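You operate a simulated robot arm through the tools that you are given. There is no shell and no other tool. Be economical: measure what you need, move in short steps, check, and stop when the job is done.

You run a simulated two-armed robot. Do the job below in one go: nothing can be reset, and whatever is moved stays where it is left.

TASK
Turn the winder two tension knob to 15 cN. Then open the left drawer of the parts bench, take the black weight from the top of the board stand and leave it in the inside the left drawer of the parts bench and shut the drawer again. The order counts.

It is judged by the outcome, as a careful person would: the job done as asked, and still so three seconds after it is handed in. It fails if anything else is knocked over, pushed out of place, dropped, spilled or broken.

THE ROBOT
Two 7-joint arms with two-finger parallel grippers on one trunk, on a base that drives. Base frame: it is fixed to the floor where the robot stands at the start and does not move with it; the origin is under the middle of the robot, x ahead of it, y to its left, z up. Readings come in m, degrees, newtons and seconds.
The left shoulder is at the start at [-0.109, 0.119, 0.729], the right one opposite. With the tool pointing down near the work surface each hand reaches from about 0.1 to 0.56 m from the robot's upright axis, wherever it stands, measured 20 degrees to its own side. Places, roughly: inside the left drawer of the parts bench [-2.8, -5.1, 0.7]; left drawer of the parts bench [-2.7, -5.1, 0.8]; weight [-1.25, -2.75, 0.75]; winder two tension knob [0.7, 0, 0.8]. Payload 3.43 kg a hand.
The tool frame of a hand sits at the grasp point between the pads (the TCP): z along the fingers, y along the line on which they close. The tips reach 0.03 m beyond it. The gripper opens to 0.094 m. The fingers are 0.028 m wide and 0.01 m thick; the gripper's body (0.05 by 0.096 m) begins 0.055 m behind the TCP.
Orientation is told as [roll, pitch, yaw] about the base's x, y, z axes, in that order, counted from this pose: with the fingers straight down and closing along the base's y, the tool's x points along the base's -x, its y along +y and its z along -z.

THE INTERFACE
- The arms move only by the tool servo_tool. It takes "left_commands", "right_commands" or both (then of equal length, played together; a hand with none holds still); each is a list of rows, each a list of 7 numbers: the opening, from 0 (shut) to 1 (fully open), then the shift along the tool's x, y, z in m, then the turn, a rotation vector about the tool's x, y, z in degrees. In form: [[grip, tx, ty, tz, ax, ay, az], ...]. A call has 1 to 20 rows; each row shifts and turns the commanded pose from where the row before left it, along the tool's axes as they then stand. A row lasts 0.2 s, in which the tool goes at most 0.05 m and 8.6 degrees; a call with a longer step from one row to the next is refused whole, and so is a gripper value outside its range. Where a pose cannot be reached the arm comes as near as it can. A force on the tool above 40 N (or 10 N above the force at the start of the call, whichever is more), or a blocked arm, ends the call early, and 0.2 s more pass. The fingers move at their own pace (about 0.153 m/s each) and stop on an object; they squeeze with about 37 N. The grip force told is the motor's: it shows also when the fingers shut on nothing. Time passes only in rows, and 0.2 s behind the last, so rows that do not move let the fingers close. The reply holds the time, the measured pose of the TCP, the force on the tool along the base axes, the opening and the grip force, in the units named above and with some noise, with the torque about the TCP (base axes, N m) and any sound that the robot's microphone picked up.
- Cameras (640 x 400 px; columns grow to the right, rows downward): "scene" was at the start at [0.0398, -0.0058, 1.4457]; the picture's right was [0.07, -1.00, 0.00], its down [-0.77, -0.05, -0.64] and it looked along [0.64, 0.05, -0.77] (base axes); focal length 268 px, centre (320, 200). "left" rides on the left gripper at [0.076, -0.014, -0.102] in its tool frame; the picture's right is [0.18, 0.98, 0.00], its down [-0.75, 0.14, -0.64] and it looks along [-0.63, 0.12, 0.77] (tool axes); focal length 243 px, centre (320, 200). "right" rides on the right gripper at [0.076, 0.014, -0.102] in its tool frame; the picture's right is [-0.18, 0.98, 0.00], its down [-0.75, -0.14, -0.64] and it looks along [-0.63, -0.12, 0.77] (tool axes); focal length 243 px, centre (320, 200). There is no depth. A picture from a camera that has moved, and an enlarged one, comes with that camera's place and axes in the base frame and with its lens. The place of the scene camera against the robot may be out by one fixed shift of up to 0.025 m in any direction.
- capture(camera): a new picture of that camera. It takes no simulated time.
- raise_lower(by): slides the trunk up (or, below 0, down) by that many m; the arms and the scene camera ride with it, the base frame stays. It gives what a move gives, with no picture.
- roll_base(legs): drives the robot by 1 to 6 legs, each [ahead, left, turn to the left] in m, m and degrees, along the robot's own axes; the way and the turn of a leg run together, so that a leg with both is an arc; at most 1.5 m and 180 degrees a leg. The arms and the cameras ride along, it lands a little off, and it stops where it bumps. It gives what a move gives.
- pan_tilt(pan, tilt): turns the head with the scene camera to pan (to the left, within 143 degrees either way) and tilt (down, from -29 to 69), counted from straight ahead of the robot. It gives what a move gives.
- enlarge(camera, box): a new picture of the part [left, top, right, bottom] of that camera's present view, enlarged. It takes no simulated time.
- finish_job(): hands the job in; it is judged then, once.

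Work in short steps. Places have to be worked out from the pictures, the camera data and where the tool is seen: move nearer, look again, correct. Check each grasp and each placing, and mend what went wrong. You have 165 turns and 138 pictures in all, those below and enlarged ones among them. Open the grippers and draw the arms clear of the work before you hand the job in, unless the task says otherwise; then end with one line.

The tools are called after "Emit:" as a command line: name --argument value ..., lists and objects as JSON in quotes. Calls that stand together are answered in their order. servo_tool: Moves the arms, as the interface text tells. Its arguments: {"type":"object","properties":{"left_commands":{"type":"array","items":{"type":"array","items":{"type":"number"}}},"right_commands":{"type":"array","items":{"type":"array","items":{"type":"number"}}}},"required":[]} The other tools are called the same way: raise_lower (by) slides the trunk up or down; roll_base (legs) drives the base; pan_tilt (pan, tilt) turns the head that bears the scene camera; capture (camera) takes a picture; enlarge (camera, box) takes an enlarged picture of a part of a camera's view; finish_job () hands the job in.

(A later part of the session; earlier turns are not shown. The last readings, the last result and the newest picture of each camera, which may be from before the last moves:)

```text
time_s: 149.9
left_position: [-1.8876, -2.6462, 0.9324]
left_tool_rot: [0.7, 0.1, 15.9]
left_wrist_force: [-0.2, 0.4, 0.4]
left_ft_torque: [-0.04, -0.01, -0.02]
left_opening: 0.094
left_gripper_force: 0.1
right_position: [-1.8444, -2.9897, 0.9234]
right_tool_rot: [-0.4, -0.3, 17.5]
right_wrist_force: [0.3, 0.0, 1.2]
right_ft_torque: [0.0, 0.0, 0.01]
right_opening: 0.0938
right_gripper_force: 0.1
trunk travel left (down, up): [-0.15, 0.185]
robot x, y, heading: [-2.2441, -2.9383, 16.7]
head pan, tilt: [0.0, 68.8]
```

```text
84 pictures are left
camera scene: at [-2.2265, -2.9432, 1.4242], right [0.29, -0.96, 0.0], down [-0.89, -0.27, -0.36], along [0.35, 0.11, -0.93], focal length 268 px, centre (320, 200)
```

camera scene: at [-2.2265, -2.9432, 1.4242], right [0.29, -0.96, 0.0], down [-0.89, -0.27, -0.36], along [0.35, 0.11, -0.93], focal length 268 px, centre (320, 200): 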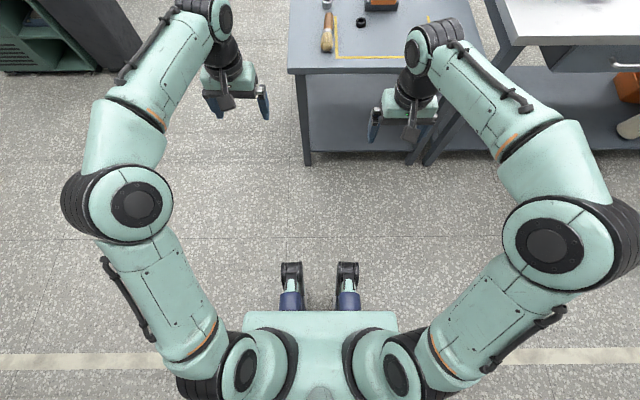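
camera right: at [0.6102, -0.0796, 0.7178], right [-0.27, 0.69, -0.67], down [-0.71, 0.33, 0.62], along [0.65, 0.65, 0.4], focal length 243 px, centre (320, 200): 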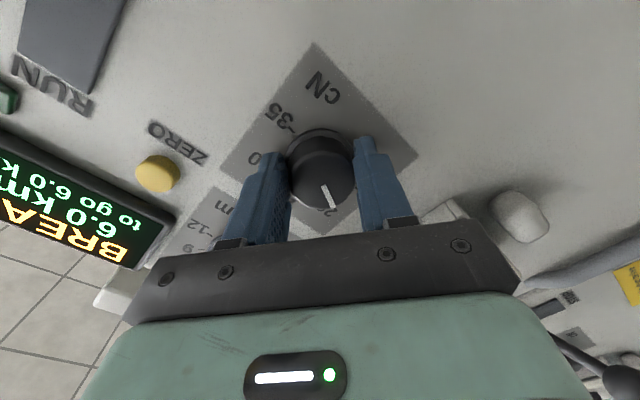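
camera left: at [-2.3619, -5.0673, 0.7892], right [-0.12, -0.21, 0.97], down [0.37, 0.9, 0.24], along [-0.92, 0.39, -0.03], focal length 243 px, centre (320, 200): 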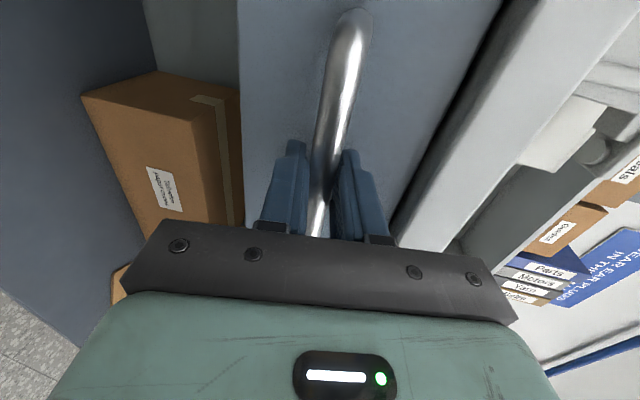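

The wheels reach only about 0.21 m ahead, so driving in 0.42 m leaves ~0.1 m to the table edge. I drive in and look with the right-hand camera.

Emit:
roll_base --legs '[[0.42, 0, 0]]'

Emit:
pan_tilt --pan 0 --tilt 50

Emit:
capture --camera "right"

Emit:
capture --camera "scene"

```text
time_s: 152.4
left_position: [-1.4898, -2.5249, 0.9331]
left_tool_rot: [0.8, -0.1, 15.9]
left_wrist_force: [0.3, 0.1, -0.6]
left_ft_torque: [0.02, 0.05, 0.02]
left_opening: 0.094
left_gripper_force: 0.0
right_position: [-1.4442, -2.8686, 0.9231]
right_tool_rot: [-0.3, -0.1, 17.4]
right_wrist_force: [0.2, -0.7, -1.1]
right_ft_torque: [0.0, -0.01, 0.01]
right_opening: 0.0941
right_gripper_force: 0.0
trunk travel left (down, up): [-0.15, 0.185]
robot x, y, heading: [-1.8477, -2.8214, 16.8]
head pan, tilt: [0.0, 68.8]
```

```text
time_s: 153.2
left_position: [-1.49, -2.5254, 0.9311]
left_tool_rot: [0.8, 0.0, 15.9]
left_wrist_force: [0.2, 0.4, 0.1]
left_ft_torque: [-0.01, 0.02, 0.0]
left_opening: 0.0939
left_gripper_force: 0.1
right_position: [-1.4455, -2.8684, 0.9226]
right_tool_rot: [-0.4, -0.3, 17.4]
right_wrist_force: [0.8, 0.5, -0.1]
right_ft_torque: [0.02, 0.0, -0.01]
right_opening: 0.0944
right_gripper_force: 0.1
trunk travel left (down, up): [-0.15, 0.185]
robot x, y, heading: [-1.8454, -2.8146, 17.0]
head pan, tilt: [0.0, 50.0]
```

```text
83 pictures are left
camera right: at [-1.5231, -2.8762, 1.0259], right [-0.12, 0.99, -0.01], down [0.76, 0.09, 0.65], along [0.64, 0.07, -0.76], focal length 243 px, centre (320, 200)
```

right: 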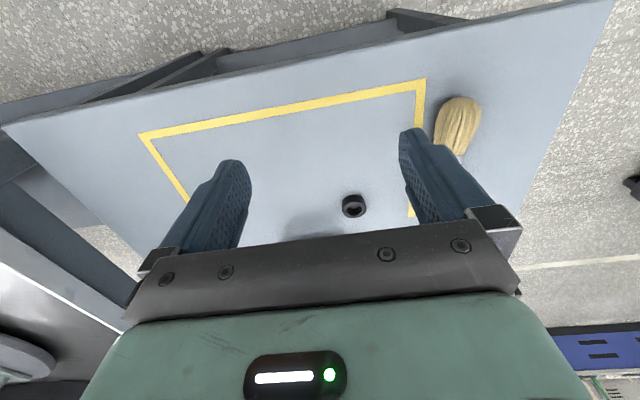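

```text
82 pictures are left
camera scene: at [-1.8085, -2.8162, 1.446], right [0.29, -0.96, 0.0], down [-0.73, -0.22, -0.64], along [0.61, 0.19, -0.77], focal length 268 px, centre (320, 200)
```

scene: 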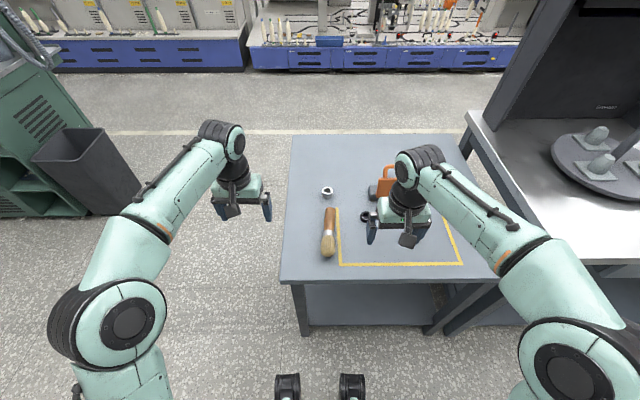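

Weight at about (-1.306, -2.805, 0.77). I bring the right hand above it with a narrower opening, descend part way, and check.

Emit:
servo_tool --right_commands '[[0.65, -0.04, 0.007, 0, 0, 0, 0], [0.65, -0.04, 0.007, 0, 0, 0, 0], [0.65, -0.04, 0.006, 0, 0, 0, 0], [0.65, -0.03, 0, 0, 0, 0, 0], [0.65, 0, 0, 0.03, 0, 0, 0], [0.65, 0, 0, 0.03, 0, 0, 0], [0.65, 0, 0, 0, 0, 0, 0]]'

Emit:
capture --camera "right"

```text
time_s: 154.8
left_position: [-1.4918, -2.5242, 0.9328]
left_tool_rot: [0.6, 0.0, 15.8]
left_wrist_force: [-0.4, 1.0, -0.5]
left_ft_torque: [0.02, -0.02, -0.02]
left_opening: 0.0941
left_gripper_force: 0.0
right_position: [-1.3316, -2.8148, 0.8539]
right_tool_rot: [-0.2, -0.2, 17.4]
right_wrist_force: [0.4, -0.2, 0.5]
right_ft_torque: [-0.02, -0.02, 0.01]
right_opening: 0.0611
right_gripper_force: 0.1
right hand out of reach, approached as far as the arm can: row 4
trunk travel left (down, up): [-0.15, 0.185]
robot x, y, heading: [-1.8484, -2.8209, 16.7]
head pan, tilt: [0.0, 50.0]
```

```text
81 pictures are left
camera right: at [-1.408, -2.823, 0.9581], right [-0.12, 0.99, -0.01], down [0.76, 0.09, 0.65], along [0.64, 0.07, -0.76], focal length 243 px, centre (320, 200)
```

right: 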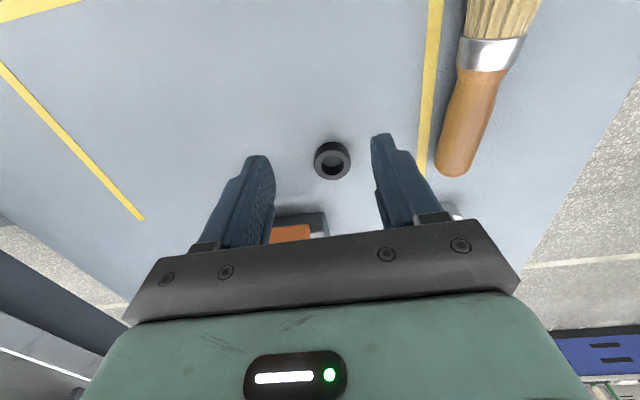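

Refined: weight at (-1.287, -2.798, 0.752). It's slightly beyond reach, so I drive 3.5 cm closer and re-check.

Emit:
roll_base --legs '[[0.035, 0, 0]]'

Emit:
servo_tool --right_commands '[[0.65, -0.012, 0.002, 0.03, 0, 0, 0], [0.65, 0, 0, 0, 0, 0, 0]]'

Emit:
capture --camera "right"

```text
time_s: 155.7
left_position: [-1.4564, -2.5152, 0.9331]
left_tool_rot: [0.7, 0.0, 15.8]
left_wrist_force: [0.6, 0.1, -0.5]
left_ft_torque: [-0.03, 0.0, 0.01]
left_opening: 0.0941
left_gripper_force: 0.0
right_position: [-1.2958, -2.8043, 0.8544]
right_tool_rot: [-0.3, -0.2, 17.4]
right_wrist_force: [-0.3, -0.2, -0.7]
right_ft_torque: [0.0, 0.06, 0.02]
right_opening: 0.0612
right_gripper_force: 0.1
trunk travel left (down, up): [-0.15, 0.185]
robot x, y, heading: [-1.8148, -2.8061, 16.8]
head pan, tilt: [0.0, 50.0]
```

```text
time_s: 156.3
left_position: [-1.4588, -2.5153, 0.9337]
left_tool_rot: [0.7, -0.1, 15.9]
left_wrist_force: [-0.5, -0.9, -0.5]
left_ft_torque: [0.01, 0.01, -0.04]
left_opening: 0.094
left_gripper_force: 0.0
right_position: [-1.2879, -2.8006, 0.8268]
right_tool_rot: [-0.3, -0.3, 17.4]
right_wrist_force: [0.5, 0.4, 0.9]
right_ft_torque: [0.02, 0.0, 0.0]
right_opening: 0.061
right_gripper_force: 0.1
trunk travel left (down, up): [-0.15, 0.185]
robot x, y, heading: [-1.8179, -2.8081, 16.9]
head pan, tilt: [0.0, 50.0]
```

```text
80 pictures are left
camera right: at [-1.3659, -2.8082, 0.9286], right [-0.12, 0.99, -0.01], down [0.76, 0.09, 0.65], along [0.64, 0.07, -0.76], focal length 243 px, centre (320, 200)
```

right: 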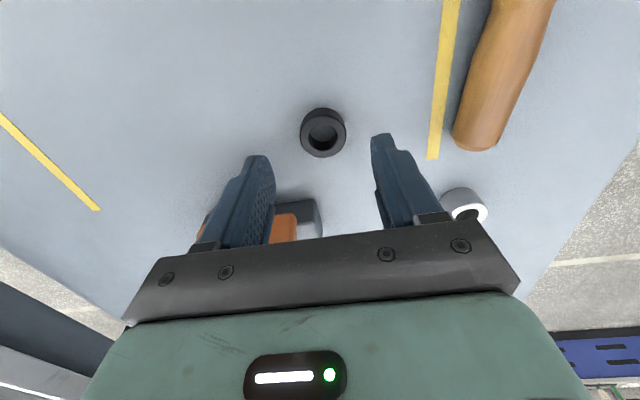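

Aligned to within 3 mm. I descend to just above the table and look.

Emit:
servo_tool --right_commands '[[0.65, 0, 0.003, 0.025, 0, 0, 0], [0.65, 0, 0, 0.02, 0, 0, 0], [0.65, 0, 0, 0, 0, 0, 0]]'

Emit:
capture --camera "right"

```text
time_s: 157.1
left_position: [-1.4585, -2.5154, 0.9326]
left_tool_rot: [0.6, 0.0, 15.8]
left_wrist_force: [0.0, -0.4, 0.6]
left_ft_torque: [-0.01, -0.02, -0.02]
left_opening: 0.0939
left_gripper_force: 0.1
right_position: [-1.2887, -2.7975, 0.7803]
right_tool_rot: [-0.2, -0.2, 17.4]
right_wrist_force: [0.5, -1.2, 0.2]
right_ft_torque: [-0.02, 0.01, 0.02]
right_opening: 0.0613
right_gripper_force: 0.0
trunk travel left (down, up): [-0.15, 0.185]
robot x, y, heading: [-1.8132, -2.8028, 16.9]
head pan, tilt: [0.0, 50.0]
```

```text
79 pictures are left
camera right: at [-1.3659, -2.8048, 0.8842], right [-0.12, 0.99, -0.01], down [0.76, 0.09, 0.65], along [0.64, 0.07, -0.76], focal length 243 px, centre (320, 200)
```

right: 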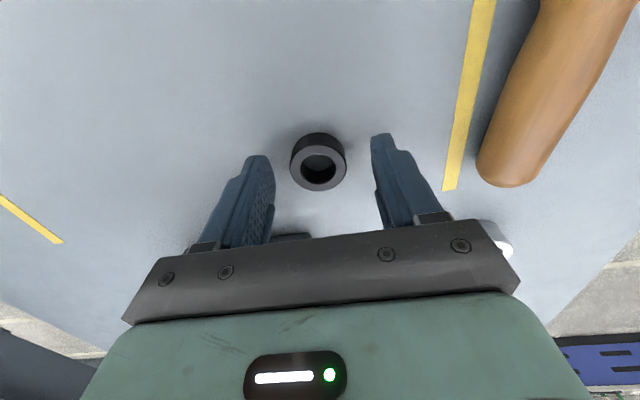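

The ring sits between the tips, its top at about 0.766. I go 5 mm lower and close.

Emit:
servo_tool --right_commands '[[0.65, 0, 0, 0.005, 0, 0, 0], [0.4, 0, 0, 0, 0, 0, 0], [0.2, 0, 0, 0, 0, 0, 0], [0.15, 0, 0, 0, 0, 0, 0], [0.15, 0, 0, 0, 0, 0, 0]]'

Emit:
capture --camera "right"

```text
time_s: 158.3
left_position: [-1.4582, -2.514, 0.9324]
left_tool_rot: [0.7, 0.0, 15.8]
left_wrist_force: [-0.7, -0.1, 0.0]
left_ft_torque: [0.02, 0.0, 0.02]
left_opening: 0.0941
left_gripper_force: 0.1
right_position: [-1.2868, -2.7987, 0.7759]
right_tool_rot: [-0.4, -0.2, 17.4]
right_wrist_force: [0.1, -0.4, -0.1]
right_ft_torque: [0.01, 0.0, 0.01]
right_opening: 0.035
right_gripper_force: 37.0
trunk travel left (down, up): [-0.15, 0.185]
robot x, y, heading: [-1.8139, -2.8071, 16.6]
head pan, tilt: [0.0, 50.0]
```

```text
78 pictures are left
camera right: at [-1.3654, -2.8052, 0.8787], right [-0.12, 0.99, -0.01], down [0.76, 0.09, 0.65], along [0.64, 0.07, -0.76], focal length 243 px, centre (320, 200)
```

right: 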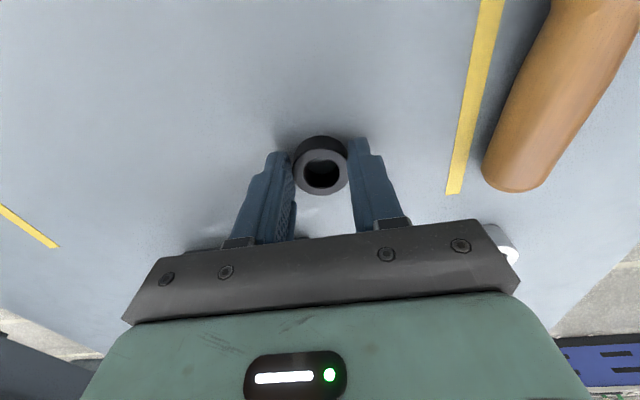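

Gripped at 35 mm. I lift it 13 cm and check.

Emit:
servo_tool --right_commands '[[0.15, 0, 0, -0.015, 0, 0, 0], [0.15, 0, 0, -0.04, 0, 0, 0], [0.15, 0, 0, -0.04, 0, 0, 0], [0.15, 0, 0, -0.04, 0, 0, 0], [0.15, 0.03, 0, 0, 0, 0, 0], [0.15, 0.04, 0, 0, 0, 0, 0], [0.15, 0.04, 0, 0, 0, 0, 0], [0.15, 0, 0, 0, 0, 0, 0]]'

Emit:
capture --camera "right"

```text
time_s: 160.1
left_position: [-1.4573, -2.5144, 0.9339]
left_tool_rot: [0.7, 0.1, 15.8]
left_wrist_force: [-0.6, -0.4, 0.4]
left_ft_torque: [0.01, 0.01, 0.04]
left_opening: 0.0941
left_gripper_force: 0.1
right_position: [-1.4017, -2.8324, 0.9101]
right_tool_rot: [-0.3, -0.3, 17.4]
right_wrist_force: [-1.2, 0.4, -0.4]
right_ft_torque: [-0.03, -0.02, 0.02]
right_opening: 0.014
right_gripper_force: 0.0
right hand out of reach, approached as far as the arm can: row 4
trunk travel left (down, up): [-0.15, 0.185]
robot x, y, heading: [-1.8151, -2.806, 16.9]
head pan, tilt: [0.0, 50.0]
```

```text
77 pictures are left
camera right: at [-1.4796, -2.8405, 1.0128], right [-0.12, 0.99, 0.0], down [0.76, 0.09, 0.65], along [0.64, 0.07, -0.76], focal length 243 px, centre (320, 200)
```

right: 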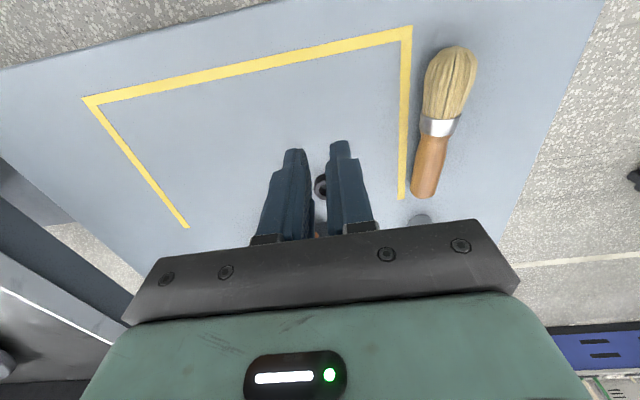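

The weight slipped out and seems to be still on the table. I check where it is now and whether anything else moved.

Emit:
enlarge --camera "scene" --box '[300, 140, 460, 260]'

Emit:
servo_tool --right_commands '[[0.65, 0, 0, 0, 0, 0, 0], [0.65, 0, 0, 0, 0, 0, 0]]'

Emit:
enlarge --camera "right" --box '[240, 120, 440, 240]'

```text
3.33 times, centred on (380, 200) of scene
camera zoom: at [-1.7752, -2.806, 1.4461], right [0.29, -0.96, 0.0], down [-0.73, -0.22, -0.64], along [0.61, 0.19, -0.77], focal length 892 px, centre (120, 200)
```

zoom: 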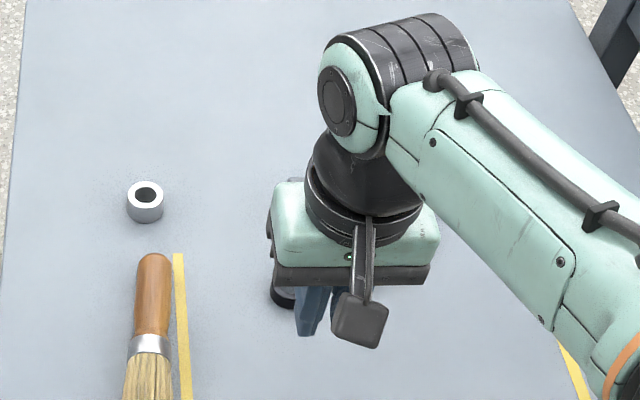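

```text
time_s: 160.7
left_position: [-1.4575, -2.5151, 0.9325]
left_tool_rot: [0.7, 0.0, 15.8]
left_wrist_force: [-0.3, -0.9, 0.3]
left_ft_torque: [-0.02, 0.02, 0.01]
left_opening: 0.0938
left_gripper_force: 0.0
right_position: [-1.4013, -2.8329, 0.9094]
right_tool_rot: [-0.3, -0.3, 17.3]
right_wrist_force: [-0.4, -0.8, -0.8]
right_ft_torque: [0.0, 0.01, -0.04]
right_opening: 0.0612
right_gripper_force: 0.1
trunk travel left (down, up): [-0.15, 0.185]
robot x, y, heading: [-1.8156, -2.8067, 17.0]
head pan, tilt: [0.0, 50.0]
```

```text
3.20 times, centred on (340, 180) of right
camera zoom: at [-1.4797, -2.8408, 1.0128], right [-0.12, 0.99, -0.01], down [0.76, 0.09, 0.65], along [0.64, 0.07, -0.76], focal length 776 px, centre (256, 264)
```

zoom: 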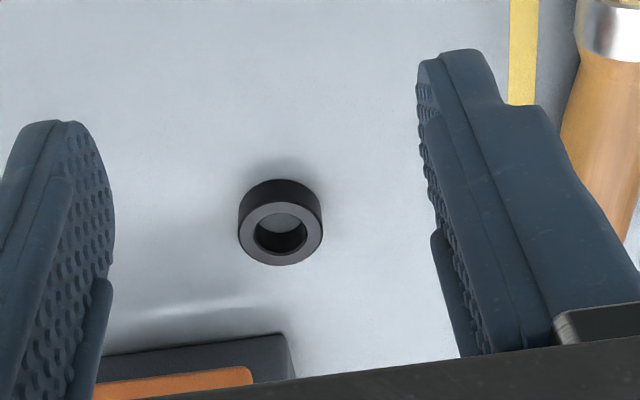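

The ring stands unharmed at about (-1.284, -2.808). The tips likely held only its upper edge; I'll grip lower this time. I go back over it.

Emit:
servo_tool --right_commands '[[0.65, -0.04, -0.005, 0, 0, 0, 0], [0.65, -0.04, -0.005, 0.03, 0, 0, 0], [0.65, -0.035, 0, 0.03, 0, 0, 0], [0.65, 0, 0, 0.03, 0, 0, 0], [0.65, 0, 0, 0, 0, 0, 0]]'

Emit:
capture --camera "right"

```text
refused: row 2 steps farther than a row can; nothing moved
```

```text
74 pictures are left
camera right: at [-1.4797, -2.8408, 1.0128], right [-0.12, 0.99, -0.01], down [0.76, 0.09, 0.65], along [0.64, 0.07, -0.76], focal length 243 px, centre (320, 200)
```

right: 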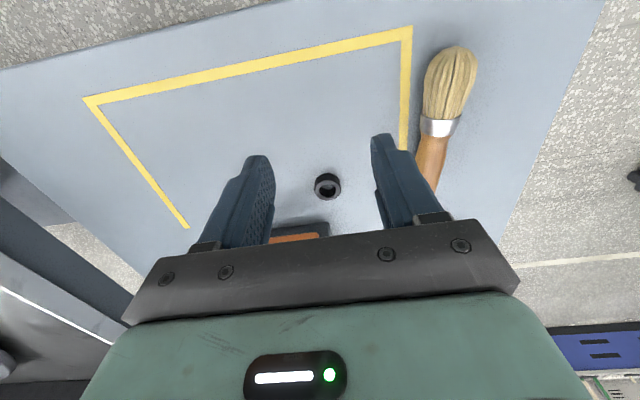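

A row was too long; I split it.

Emit:
servo_tool --right_commands '[[0.65, -0.04, -0.005, 0, 0, 0, 0], [0.65, -0.035, -0.005, 0.02, 0, 0, 0], [0.65, -0.035, 0, 0.03, 0, 0, 0], [0.65, 0, 0, 0.04, 0, 0, 0], [0.65, 0, 0, 0, 0, 0, 0]]'

Emit:
capture --camera "right"

```text
time_s: 161.9
left_position: [-1.4567, -2.5152, 0.9316]
left_tool_rot: [0.8, 0.0, 15.7]
left_wrist_force: [0.9, -0.4, -0.1]
left_ft_torque: [0.01, -0.03, 0.0]
left_opening: 0.0939
left_gripper_force: 0.1
right_position: [-1.2937, -2.8108, 0.8198]
right_tool_rot: [-0.4, -0.2, 17.4]
right_wrist_force: [0.2, -1.3, 0.0]
right_ft_torque: [0.02, 0.01, -0.01]
right_opening: 0.0611
right_gripper_force: 0.1
trunk travel left (down, up): [-0.15, 0.185]
robot x, y, heading: [-1.8138, -2.8064, 16.6]
head pan, tilt: [0.0, 50.0]
```

```text
73 pictures are left
camera right: at [-1.3711, -2.8184, 0.9223], right [-0.12, 0.99, -0.01], down [0.76, 0.09, 0.65], along [0.64, 0.07, -0.76], focal length 243 px, centre (320, 200)
```

right: 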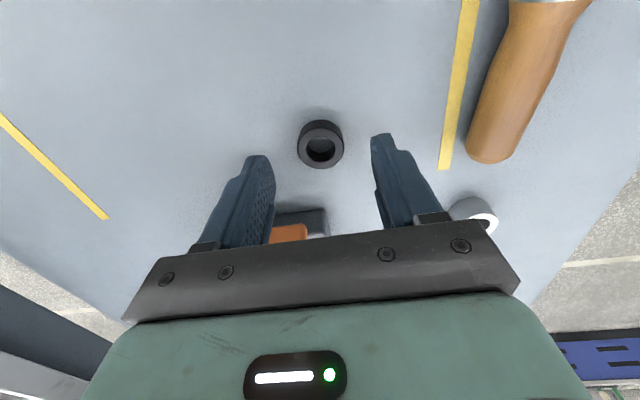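

Ring at about (-1.290, -2.810). I descend to TCP z≈0.772 and read the force.

Emit:
servo_tool --right_commands '[[0.65, -0.004, 0, 0.025, 0, 0, 0], [0.65, 0, 0, 0.018, 0, 0, 0], [0.65, 0, 0, 0.005, 0, 0, 0], [0.65, 0, 0, 0, 0, 0, 0]]'

Emit:
servo_tool --right_commands '[[0.65, 0, 0, 0.003, 0, 0, 0], [0.65, 0, 0, 0, 0, 0, 0]]'

Emit:
capture --camera "right"

```text
time_s: 162.9
left_position: [-1.4587, -2.5151, 0.9328]
left_tool_rot: [0.7, 0.1, 15.9]
left_wrist_force: [-0.3, -0.4, -0.2]
left_ft_torque: [-0.01, -0.04, 0.02]
left_opening: 0.0938
left_gripper_force: 0.0
right_position: [-1.2899, -2.8102, 0.7707]
right_tool_rot: [-0.4, -0.3, 17.5]
right_wrist_force: [0.0, 0.0, 0.6]
right_ft_torque: [-0.03, 0.02, -0.03]
right_opening: 0.0609
right_gripper_force: 0.1
trunk travel left (down, up): [-0.15, 0.185]
robot x, y, heading: [-1.8124, -2.8047, 16.7]
head pan, tilt: [0.0, 50.0]
```

```text
time_s: 163.5
left_position: [-1.4583, -2.5152, 0.9341]
left_tool_rot: [0.6, -0.2, 15.7]
left_wrist_force: [0.4, -0.7, 0.2]
left_ft_torque: [0.03, 0.01, 0.03]
left_opening: 0.0941
left_gripper_force: 0.0
right_position: [-1.2904, -2.8097, 0.7701]
right_tool_rot: [-0.3, -0.6, 17.4]
right_wrist_force: [0.4, -0.9, 10.7]
right_ft_torque: [0.28, 0.29, 0.07]
right_opening: 0.0608
right_gripper_force: 0.1
trunk travel left (down, up): [-0.15, 0.185]
robot x, y, heading: [-1.8142, -2.8066, 16.9]
head pan, tilt: [0.0, 50.0]
```

```text
72 pictures are left
camera right: at [-1.3677, -2.8171, 0.8729], right [-0.12, 0.99, 0.0], down [0.76, 0.09, 0.65], along [0.64, 0.07, -0.76], focal length 243 px, centre (320, 200)
```

right: 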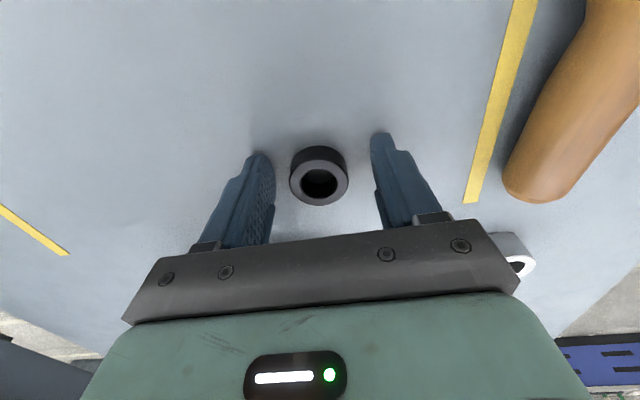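

Tips touch the table at TCP z=0.770. I raise 1.5 mm, close firmly, and lift slowly a little to test.

Emit:
servo_tool --right_commands '[[0.65, 0, 0, -0.002, 0, 0, 0], [0.4, 0, 0, 0, 0, 0, 0], [0.2, 0, 0, 0, 0, 0, 0], [0, 0, 0, 0, 0, 0, 0], [0, 0, 0, 0, 0, 0, 0], [0, 0, 0, 0, 0, 0, 0]]'

Emit:
servo_tool --right_commands '[[0, 0, 0, -0.005, 0, 0, 0], [0, 0, 0, -0.01, 0, 0, 0], [0, 0, 0, -0.01, 0, 0, 0], [0, 0, 0, 0, 0, 0, 0]]'

Emit:
capture --camera "right"

```text
time_s: 164.9
left_position: [-1.4579, -2.516, 0.9333]
left_tool_rot: [0.8, 0.0, 15.7]
left_wrist_force: [-0.7, -0.7, -0.6]
left_ft_torque: [-0.03, -0.01, 0.02]
left_opening: 0.0943
left_gripper_force: 0.1
right_position: [-1.2891, -2.8109, 0.7692]
right_tool_rot: [-0.4, -0.2, 17.3]
right_wrist_force: [0.2, -0.3, -0.3]
right_ft_torque: [0.0, 0.03, -0.01]
right_opening: 0.0349
right_gripper_force: 37.6
trunk travel left (down, up): [-0.15, 0.185]
robot x, y, heading: [-1.8167, -2.8059, 16.9]
head pan, tilt: [0.0, 50.0]
```

```text
time_s: 165.9
left_position: [-1.4572, -2.5159, 0.9329]
left_tool_rot: [0.7, 0.0, 15.8]
left_wrist_force: [-0.9, 0.0, 0.5]
left_ft_torque: [0.0, 0.01, -0.02]
left_opening: 0.0942
left_gripper_force: 0.0
right_position: [-1.2894, -2.8106, 0.7956]
right_tool_rot: [-0.2, -0.2, 17.4]
right_wrist_force: [0.4, -0.6, -1.0]
right_ft_torque: [0.02, 0.02, 0.01]
right_opening: 0.0349
right_gripper_force: 36.7
trunk travel left (down, up): [-0.15, 0.185]
robot x, y, heading: [-1.8122, -2.8091, 16.9]
head pan, tilt: [0.0, 50.0]
```

```text
71 pictures are left
camera right: at [-1.3666, -2.8179, 0.899], right [-0.12, 0.99, -0.01], down [0.76, 0.09, 0.65], along [0.64, 0.07, -0.76], focal length 243 px, centre (320, 200)
```

right: 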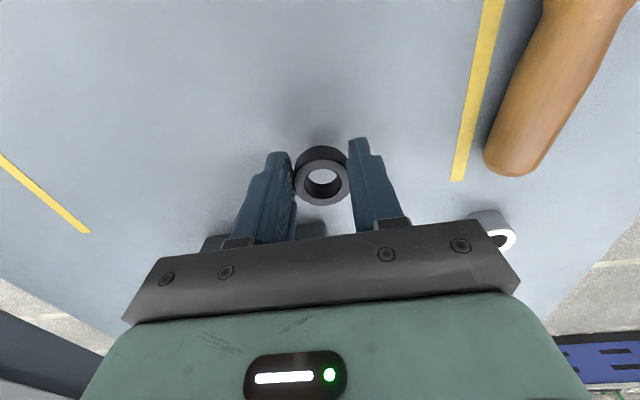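

It's held this time. I continue lifting gently and draw the hand back slightly.

Emit:
servo_tool --right_commands '[[0, 0, 0, -0.012, 0, 0, 0], [0, 0, 0, -0.012, 0, 0, 0], [0, 0, 0, -0.012, 0, 0, 0], [0, 0, 0, -0.012, 0, 0, 0], [0, 0, 0, -0.012, 0, 0, 0], [0, 0.01, 0, -0.01, 0, 0, 0], [0, 0.015, 0, -0.01, 0, 0, 0], [0, 0.015, 0, -0.01, 0, 0, 0], [0, 0.015, 0, 0, 0, 0, 0], [0, 0.015, 0, 0, 0, 0, 0], [0, 0, 0, 0, 0, 0, 0]]'

Emit:
capture --camera "right"

```text
time_s: 168.3
left_position: [-1.4579, -2.5148, 0.9329]
left_tool_rot: [0.7, 0.0, 16.0]
left_wrist_force: [0.3, 1.0, -1.1]
left_ft_torque: [0.02, -0.01, 0.02]
left_opening: 0.0942
left_gripper_force: 0.0
right_position: [-1.3566, -2.8303, 0.8842]
right_tool_rot: [-0.2, -0.2, 17.3]
right_wrist_force: [0.0, -0.3, -1.2]
right_ft_torque: [-0.03, 0.02, -0.02]
right_opening: 0.0347
right_gripper_force: 37.6
trunk travel left (down, up): [-0.15, 0.185]
robot x, y, heading: [-1.8126, -2.8066, 17.1]
head pan, tilt: [0.0, 50.0]
```

```text
70 pictures are left
camera right: at [-1.4344, -2.838, 0.9879], right [-0.12, 0.99, -0.01], down [0.76, 0.09, 0.65], along [0.64, 0.07, -0.76], focal length 243 px, centre (320, 200)
```

right: 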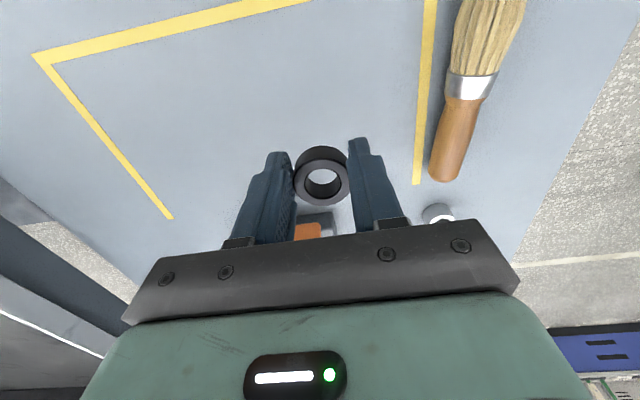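

Held firmly. I tuck the hand, back away from the table, turn around, and check the grip.

Emit:
servo_tool --right_commands '[[0, 0.02, 0, -0.01, 0, 0, 0], [0, 0.02, 0, -0.01, 0, 0, 0], [0, 0.02, 0, -0.01, 0, 0, 0], [0, 0, 0, 0, 0, 0, 0]]'

Emit:
roll_base --legs '[[-0.45, 0, 0], [0, 0, 90], [0, 0, 90]]'

Emit:
capture --camera "right"

```text
time_s: 169.3
left_position: [-1.4563, -2.5163, 0.9342]
left_tool_rot: [0.8, 0.0, 15.8]
left_wrist_force: [-0.5, 0.5, 0.5]
left_ft_torque: [0.02, 0.0, -0.04]
left_opening: 0.0941
left_gripper_force: 0.1
right_position: [-1.4139, -2.8482, 0.9157]
right_tool_rot: [-0.4, -0.2, 17.4]
right_wrist_force: [0.2, -0.1, -0.7]
right_ft_torque: [-0.02, 0.01, -0.02]
right_opening: 0.0349
right_gripper_force: 37.3
trunk travel left (down, up): [-0.15, 0.185]
robot x, y, heading: [-1.8117, -2.8049, 17.2]
head pan, tilt: [0.0, 50.0]
```

```text
time_s: 179.6
left_position: [-2.6182, -3.2184, 0.9326]
left_tool_rot: [0.7, 0.1, -166.4]
left_wrist_force: [0.7, 0.0, 0.6]
left_ft_torque: [-0.01, 0.02, 0.02]
left_opening: 0.0941
left_gripper_force: 0.0
right_position: [-2.6491, -2.8837, 0.9154]
right_tool_rot: [-0.5, -0.2, -164.7]
right_wrist_force: [-0.4, -0.5, -1.0]
right_ft_torque: [-0.01, -0.01, 0.01]
right_opening: 0.0349
right_gripper_force: 37.2
trunk travel left (down, up): [-0.15, 0.185]
robot x, y, heading: [-2.2485, -2.9406, -165.3]
head pan, tilt: [0.0, 50.0]
```

```text
69 pictures are left
camera right: at [-2.571, -2.8768, 1.0176], right [0.08, -1.0, -0.01], down [-0.76, -0.07, 0.65], along [-0.64, -0.05, -0.76], focal length 243 px, centre (320, 200)
```

right: 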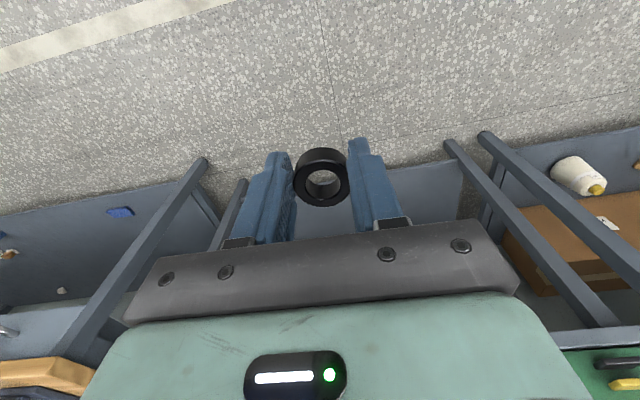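

Weight held. I square up by 2.3° and strafe left along the corridor to the open drawer.

Emit:
roll_base --legs '[[0, 0, 2.3], [0, 1.05, 0], [0, 1.03, 0]]'

Emit:
capture --camera "scene"

Emit:
capture --camera "right"

```text
time_s: 198.5
left_position: [-1.9631, -5.224, 0.9332]
left_tool_rot: [0.8, -0.1, -162.6]
left_wrist_force: [-0.2, 0.5, 0.0]
left_ft_torque: [0.0, 0.0, -0.03]
left_opening: 0.094
left_gripper_force: 0.1
right_position: [-2.0165, -4.8936, 0.9164]
right_tool_rot: [-0.4, -0.2, -161.0]
right_wrist_force: [-0.2, -0.5, -0.4]
right_ft_torque: [0.01, -0.03, 0.06]
right_opening: 0.0349
right_gripper_force: 37.0
trunk travel left (down, up): [-0.15, 0.185]
robot x, y, heading: [-1.6129, -4.9225, -161.3]
head pan, tilt: [0.0, 50.0]
```

```text
68 pictures are left
camera scene: at [-1.6551, -4.9472, 1.4461], right [-0.32, 0.95, 0.0], down [0.73, 0.24, -0.64], along [-0.61, -0.2, -0.77], focal length 268 px, centre (320, 200)
```

scene: 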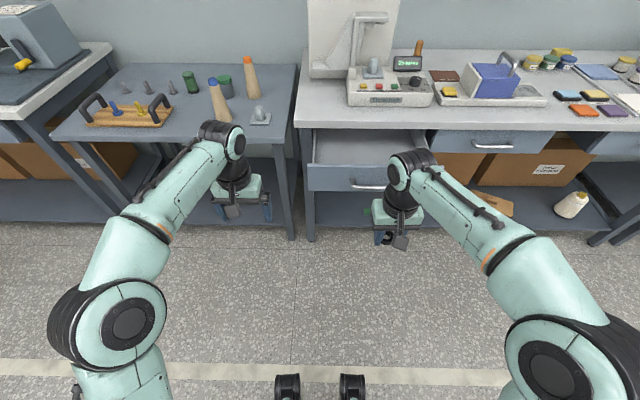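

```text
67 pictures are left
camera right: at [-1.9398, -4.881, 1.0176], right [0.15, -0.99, -0.01], down [-0.75, -0.12, 0.65], along [-0.64, -0.09, -0.76], focal length 243 px, centre (320, 200)
```

right: 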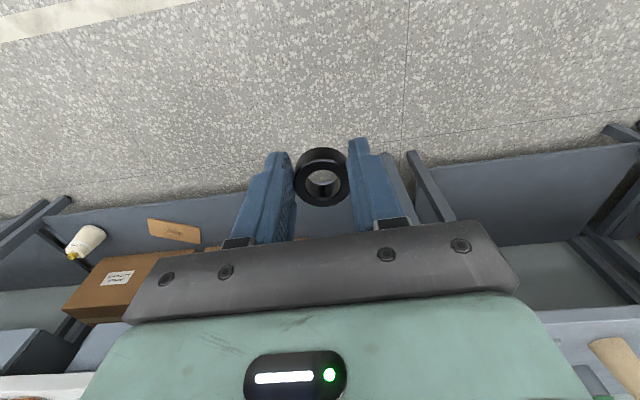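

The weight is still held. I square up and drive 0.30 m forward so the drawer interior comes within the right hand's reach.

Emit:
roll_base --legs '[[0, 0, -1.7], [0.3, 0, 0]]'

Emit:
servo_tool --right_commands '[[0, -0.02, 0, 0, 0, 0, 0], [0, -0.02, 0, 0, 0, 0, 0], [0, -0.02, 0, 0, 0, 0, 0], [0, -0.02, 0, 0, 0, 0, 0], [0, 0, 0, 0, 0, 0, 0]]'

Emit:
capture --camera "scene"

Emit:
capture --camera "right"

```text
time_s: 200.9
left_position: [-2.2607, -5.2998, 0.9325]
left_tool_rot: [0.7, 0.1, -164.3]
left_wrist_force: [0.1, 0.4, -0.1]
left_ft_torque: [0.01, -0.01, 0.03]
left_opening: 0.094
left_gripper_force: 0.1
right_position: [-2.3022, -4.9675, 0.9151]
right_tool_rot: [-0.3, -0.2, -162.7]
right_wrist_force: [-0.8, 0.4, -0.9]
right_ft_torque: [-0.01, -0.01, 0.01]
right_opening: 0.035
right_gripper_force: 37.6
trunk travel left (down, up): [-0.15, 0.185]
robot x, y, heading: [-1.8986, -5.0114, -163.6]
head pan, tilt: [0.0, 50.0]
```

```text
time_s: 202.1
left_position: [-2.2592, -5.2998, 0.934]
left_tool_rot: [0.6, -0.1, -164.3]
left_wrist_force: [-0.9, 0.0, 0.4]
left_ft_torque: [-0.02, -0.01, -0.02]
left_opening: 0.094
left_gripper_force: 0.1
right_position: [-2.3782, -4.9909, 0.9149]
right_tool_rot: [-0.3, -0.2, -162.8]
right_wrist_force: [0.1, 0.5, -0.1]
right_ft_torque: [0.02, -0.01, -0.02]
right_opening: 0.0348
right_gripper_force: 36.4
trunk travel left (down, up): [-0.15, 0.185]
robot x, y, heading: [-1.9033, -5.0097, -163.5]
head pan, tilt: [0.0, 50.0]
```

```text
66 pictures are left
camera scene: at [-1.942, -5.0323, 1.4461], right [-0.29, 0.96, 0.0], down [0.73, 0.22, -0.64], along [-0.62, -0.19, -0.77], focal length 268 px, centre (320, 200)
```

scene: 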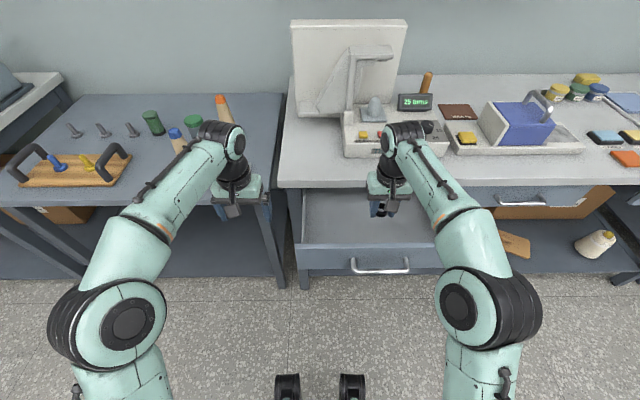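

```text
65 pictures are left
camera right: at [-2.3019, -4.9806, 1.0181], right [0.12, -0.99, 0.0], down [-0.76, -0.09, 0.65], along [-0.64, -0.07, -0.76], focal length 243 px, centre (320, 200)
```

right: 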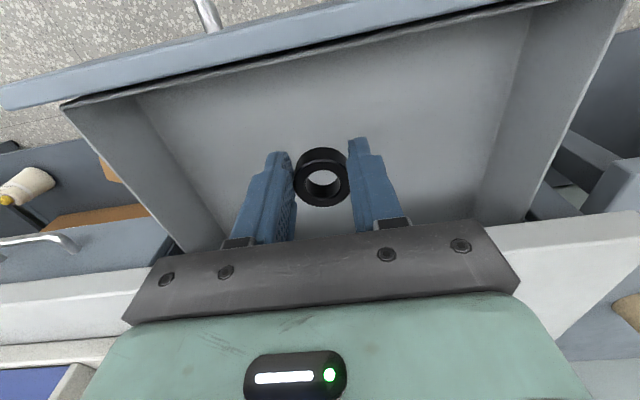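

The weight is over the drawer's interior. I lower it in stages, watching forces.

Emit:
servo_tool --right_commands '[[0, 0, 0, 0.02, 0, 0, 0], [0, 0, 0, 0.02, 0, 0, 0], [0, 0, 0, 0.02, 0, 0, 0], [0, 0, 0, 0.02, 0, 0, 0], [0, 0, 0, 0, 0, 0, 0]]'

Emit:
capture --camera "right"

Emit:
capture --camera "scene"

```text
time_s: 203.3
left_position: [-2.2593, -5.2996, 0.9328]
left_tool_rot: [0.7, 0.0, -164.3]
left_wrist_force: [-1.0, -0.1, 0.0]
left_ft_torque: [-0.06, 0.01, -0.01]
left_opening: 0.0939
left_gripper_force: 0.0
right_position: [-2.3785, -4.9897, 0.8356]
right_tool_rot: [-0.3, -0.2, -162.7]
right_wrist_force: [-0.3, 0.3, -1.3]
right_ft_torque: [0.01, -0.01, 0.02]
right_opening: 0.035
right_gripper_force: 37.0
trunk travel left (down, up): [-0.15, 0.185]
robot x, y, heading: [-1.906, -5.0111, -163.4]
head pan, tilt: [0.0, 50.0]
```

```text
64 pictures are left
camera right: at [-2.3017, -4.9799, 0.9376], right [0.12, -0.99, -0.01], down [-0.76, -0.09, 0.65], along [-0.64, -0.07, -0.76], focal length 243 px, centre (320, 200)
```

right: 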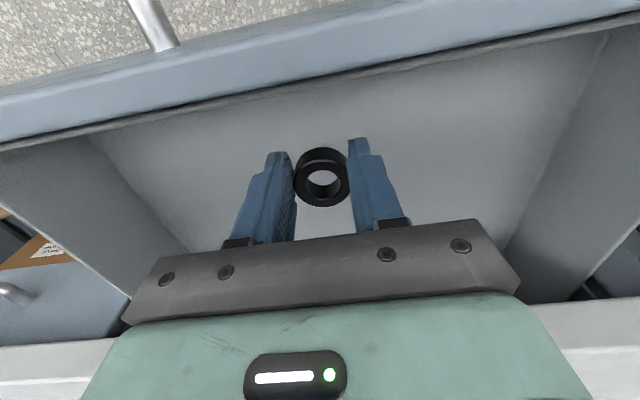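

```text
63 pictures are left
camera scene: at [-1.9422, -5.0324, 1.4461], right [-0.29, 0.96, 0.0], down [0.73, 0.22, -0.64], along [-0.62, -0.18, -0.77], focal length 268 px, centre (320, 200)
```

scene: 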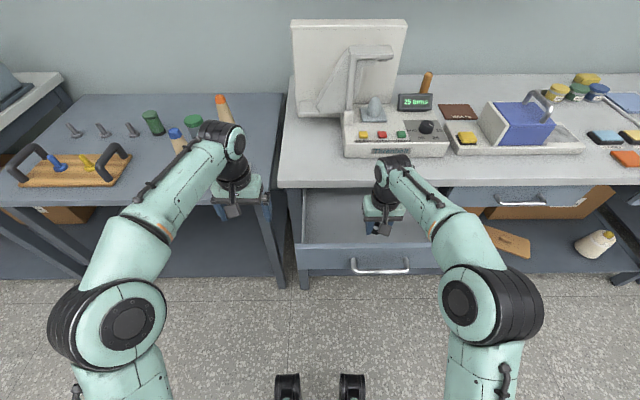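

The hand camera would come close to the drawer front on lowering, so I rotate the wrist 90° to keep it above the interior, then look.

Emit:
servo_tool --right_commands '[[0, 0, 0, 0, 0, 0, 8.2], [0, 0, 0, 0, 0, 0, 8.2], [0, 0, 0, 0, 0, 0, 8.2], [0, 0, 0, 0, 0, 0, 8.2], [0, 0, 0, 0, 0, 0, 8.2], [0, 0, 0, 0, 0, 0, 8.2], [0, 0, 0, 0, 0, 0, 8.2], [0, 0, 0, 0, 0, 0, 8.2], [0, 0, 0, 0, 0, 0, 8.2], [0, 0, 0, 0, 0, 0, 8.2], [0, 0, 0, 0, 0, 0, 8], [0, 0, 0, 0, 0, 0, 0]]'

Emit:
capture --camera "right"

Emit:
enlarge --camera "scene" --box '[270, 130, 470, 290]'

```text
time_s: 205.9
left_position: [-2.2601, -5.2992, 0.9328]
left_tool_rot: [0.7, 0.0, -164.3]
left_wrist_force: [-0.4, 0.0, 1.2]
left_ft_torque: [0.03, -0.02, 0.01]
left_opening: 0.094
left_gripper_force: 0.1
right_position: [-2.3803, -4.9899, 0.8346]
right_tool_rot: [0.1, -0.3, 107.2]
right_wrist_force: [0.2, 0.2, -0.6]
right_ft_torque: [-0.05, -0.02, 0.0]
right_opening: 0.0348
right_gripper_force: 37.2
trunk travel left (down, up): [-0.15, 0.185]
robot x, y, heading: [-1.9045, -5.0091, -163.3]
head pan, tilt: [0.0, 50.0]
```

```text
62 pictures are left
camera right: at [-2.3698, -5.0661, 0.9378], right [-0.99, -0.11, 0.01], down [-0.08, 0.76, 0.65], along [-0.08, 0.64, -0.76], focal length 243 px, centre (320, 200)
```

right: 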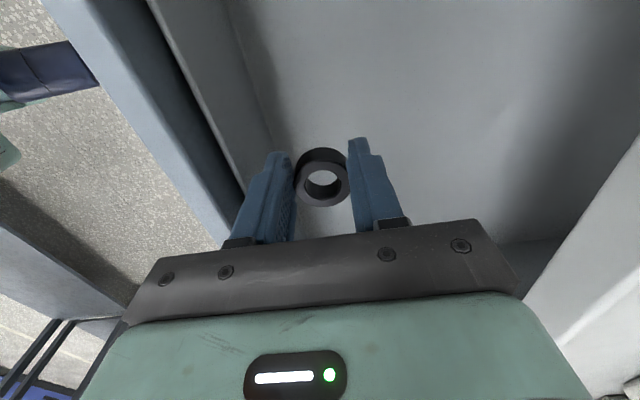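

```text
2.50 times, centred on (370, 210) of scene
camera zoom: at [-1.9423, -5.0324, 1.4461], right [-0.29, 0.96, 0.0], down [0.73, 0.22, -0.64], along [-0.62, -0.18, -0.77], focal length 669 px, centre (195, 175)
```

zoom: 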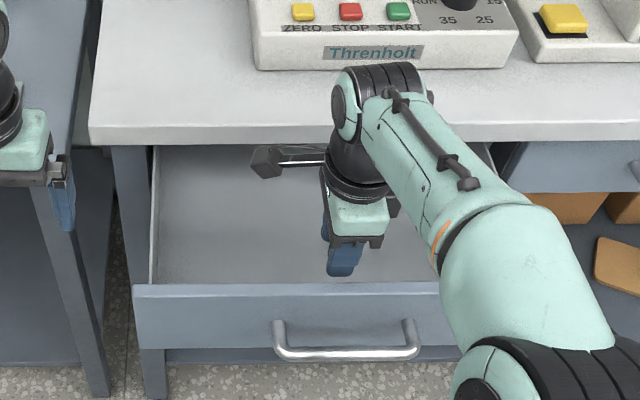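

The hand body is close to the drawer front board, so I shift 2 cm toward the bench, then lower gradually.

Emit:
servo_tool --right_commands '[[0, 0, 0.01, 0, 0, 0, 0], [0, 0, 0.01, 0, 0, 0, 0], [0, 0, 0, 0.015, 0, 0, 0], [0, 0, 0, 0.015, 0, 0, 0], [0, 0, 0, 0, 0, 0, 0]]'

Emit:
capture --camera "right"

```text
time_s: 207.1
left_position: [-2.2596, -5.299, 0.9336]
left_tool_rot: [0.8, 0.1, -164.2]
left_wrist_force: [-0.4, -0.3, 0.5]
left_ft_torque: [0.01, 0.0, 0.02]
left_opening: 0.094
left_gripper_force: 0.1
right_position: [-2.3982, -4.9968, 0.8045]
right_tool_rot: [0.2, -0.4, 107.3]
right_wrist_force: [0.1, -0.1, -0.1]
right_ft_torque: [-0.01, 0.0, 0.0]
right_opening: 0.0349
right_gripper_force: 36.5
trunk travel left (down, up): [-0.15, 0.185]
robot x, y, heading: [-1.9028, -5.011, -163.6]
head pan, tilt: [0.0, 50.0]
```

```text
60 pictures are left
camera right: at [-2.3894, -5.073, 0.908], right [-0.99, -0.12, 0.0], down [-0.09, 0.76, 0.65], along [-0.08, 0.64, -0.76], focal length 243 px, centre (320, 200)
```

right: 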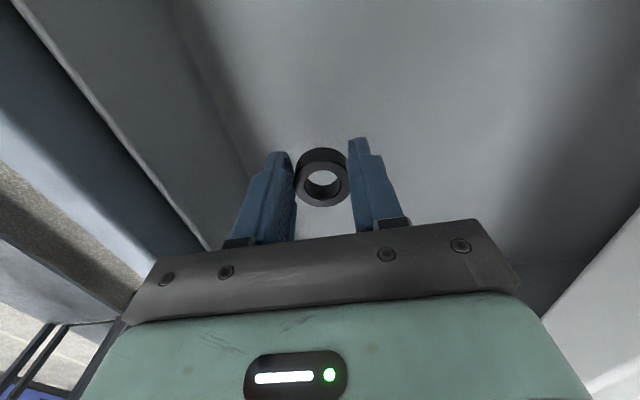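

Room on all sides. I lower in small steps and watch for contact.

Emit:
servo_tool --right_commands '[[0, 0, 0, 0.006, 0, 0, 0], [0, 0, 0, 0.006, 0, 0, 0], [0, 0, 0, 0.004, 0, 0, 0], [0, 0, 0, 0, 0, 0, 0]]'

Emit:
servo_tool --right_commands '[[0, 0, 0, 0.004, 0, 0, 0], [0, 0, 0, 0.004, 0, 0, 0], [0, 0, 0, 0, 0, 0, 0]]'

Emit:
capture --camera "right"

```text
time_s: 208.1
left_position: [-2.2594, -5.3004, 0.9332]
left_tool_rot: [0.7, 0.0, -164.3]
left_wrist_force: [-0.7, 0.3, -0.1]
left_ft_torque: [-0.03, 0.0, -0.03]
left_opening: 0.094
left_gripper_force: 0.1
right_position: [-2.399, -4.9955, 0.7899]
right_tool_rot: [0.2, -0.4, 107.3]
right_wrist_force: [0.9, 0.1, -1.1]
right_ft_torque: [-0.02, 0.02, -0.02]
right_opening: 0.0352
right_gripper_force: 37.1
trunk travel left (down, up): [-0.15, 0.185]
robot x, y, heading: [-1.902, -5.0116, -163.0]
head pan, tilt: [0.0, 50.0]
```

```text
time_s: 208.9
left_position: [-2.2593, -5.2999, 0.9337]
left_tool_rot: [0.7, 0.0, -164.2]
left_wrist_force: [-0.5, -0.2, -0.4]
left_ft_torque: [0.01, 0.01, -0.03]
left_opening: 0.094
left_gripper_force: 0.1
right_position: [-2.3975, -4.9956, 0.7822]
right_tool_rot: [0.2, -0.4, 107.2]
right_wrist_force: [0.1, 0.8, -0.3]
right_ft_torque: [0.02, 0.02, 0.02]
right_opening: 0.0349
right_gripper_force: 36.9
trunk travel left (down, up): [-0.15, 0.185]
robot x, y, heading: [-1.9004, -5.0099, -163.2]
head pan, tilt: [0.0, 50.0]
```

```text
59 pictures are left
camera right: at [-2.3892, -5.0722, 0.8846], right [-0.99, -0.12, 0.01], down [-0.09, 0.76, 0.65], along [-0.08, 0.64, -0.76], focal length 243 px, centre (320, 200)
```

right: 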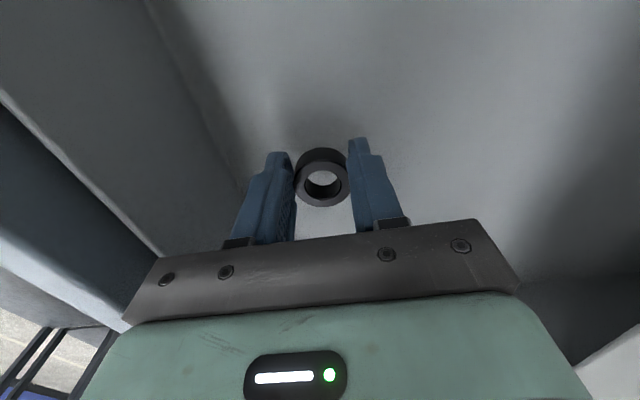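

No contact yet; I continue lowering in small steps.

Emit:
servo_tool --right_commands '[[0, 0, 0, 0.004, 0, 0, 0], [0, 0, 0, 0.004, 0, 0, 0], [0, 0, 0, 0, 0, 0, 0]]'

Emit:
servo_tool --right_commands '[[0, 0, 0, 0.004, 0, 0, 0], [0, 0, 0, 0.004, 0, 0, 0], [0, 0, 0, 0, 0, 0, 0]]'

Emit:
capture --camera "right"

```text
time_s: 209.7
left_position: [-2.2601, -5.2997, 0.9335]
left_tool_rot: [0.7, 0.0, -164.3]
left_wrist_force: [-0.5, 0.5, 0.7]
left_ft_torque: [0.02, -0.01, 0.0]
left_opening: 0.0939
left_gripper_force: 0.0
right_position: [-2.3994, -4.996, 0.7732]
right_tool_rot: [0.1, -0.3, 107.3]
right_wrist_force: [-0.4, 1.2, -1.0]
right_ft_torque: [-0.06, -0.03, -0.02]
right_opening: 0.0349
right_gripper_force: 37.3
trunk travel left (down, up): [-0.15, 0.185]
robot x, y, heading: [-1.9021, -5.0083, -163.2]
head pan, tilt: [0.0, 50.0]
```

```text
time_s: 210.5
left_position: [-2.2595, -5.2991, 0.9339]
left_tool_rot: [0.7, 0.0, -164.3]
left_wrist_force: [-0.1, -0.3, 0.0]
left_ft_torque: [-0.01, -0.02, -0.02]
left_opening: 0.0941
left_gripper_force: 0.0
right_position: [-2.3982, -4.9961, 0.7678]
right_tool_rot: [0.7, -0.3, 107.2]
right_wrist_force: [-1.2, 1.8, 23.8]
right_ft_torque: [0.16, -0.39, 0.06]
right_opening: 0.0349
right_gripper_force: 37.4
trunk travel left (down, up): [-0.15, 0.185]
robot x, y, heading: [-1.9047, -5.0095, -163.0]
head pan, tilt: [0.0, 50.0]
```

```text
58 pictures are left
camera right: at [-2.389, -5.0718, 0.8712], right [-0.99, -0.12, 0.01], down [-0.08, 0.76, 0.64], along [-0.08, 0.64, -0.76], focal length 243 px, centre (320, 200)
```

right: 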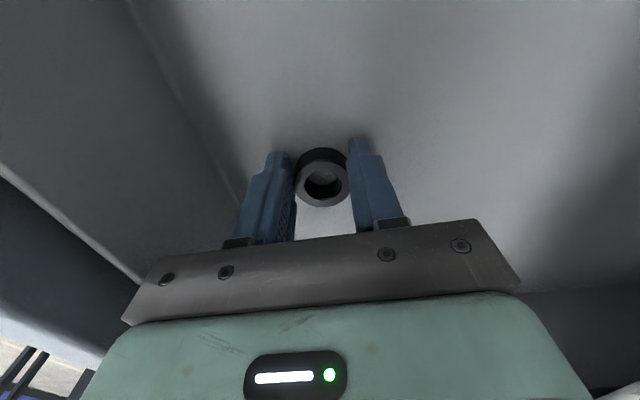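

The weight has touched the drawer floor (24 N up). I ease up 1.5 mm, open the fingers a little, and lift out.

Emit:
servo_tool --right_commands '[[0, 0, 0, -0.0015, 0, 0, 0], [0.55, 0, 0, 0, 0, 0, 0], [0.55, 0, 0, 0, 0, 0, 0], [0.55, 0, 0, -0.01, 0, 0, 0], [0.55, 0, 0, -0.02, 0, 0, 0], [0.55, 0, 0, -0.03, 0, 0, 0], [0.55, 0, 0, -0.03, 0, 0, 0], [0.55, 0, 0, -0.04, 0, 0, 0], [0.55, 0, 0, 0, 0, 0, 0]]'

Emit:
capture --camera "right"

```text
time_s: 212.5
left_position: [-2.2602, -5.3, 0.9343]
left_tool_rot: [0.8, 0.0, -164.3]
left_wrist_force: [0.4, -0.6, -0.9]
left_ft_torque: [0.0, -0.03, 0.0]
left_opening: 0.0939
left_gripper_force: 0.0
right_position: [-2.3984, -4.9974, 0.897]
right_tool_rot: [0.1, -0.4, 107.2]
right_wrist_force: [0.5, -0.6, 0.5]
right_ft_torque: [0.0, 0.01, -0.01]
right_opening: 0.0515
right_gripper_force: 0.1
trunk travel left (down, up): [-0.15, 0.185]
robot x, y, heading: [-1.9011, -5.0081, -163.2]
head pan, tilt: [0.0, 50.0]
```

```text
57 pictures are left
camera right: at [-2.389, -5.0737, 0.9993], right [-0.99, -0.12, 0.0], down [-0.09, 0.76, 0.65], along [-0.08, 0.64, -0.76], focal length 243 px, centre (320, 200)
```

right: 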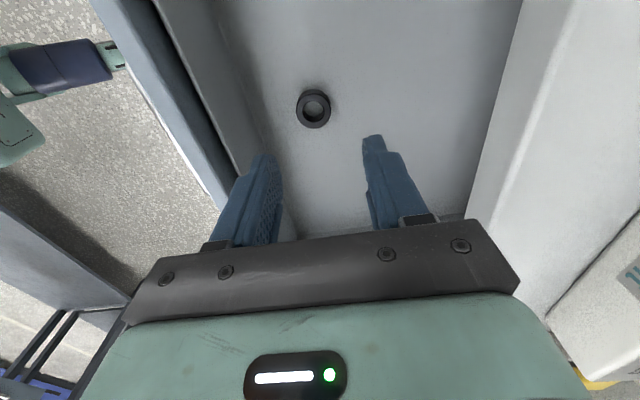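

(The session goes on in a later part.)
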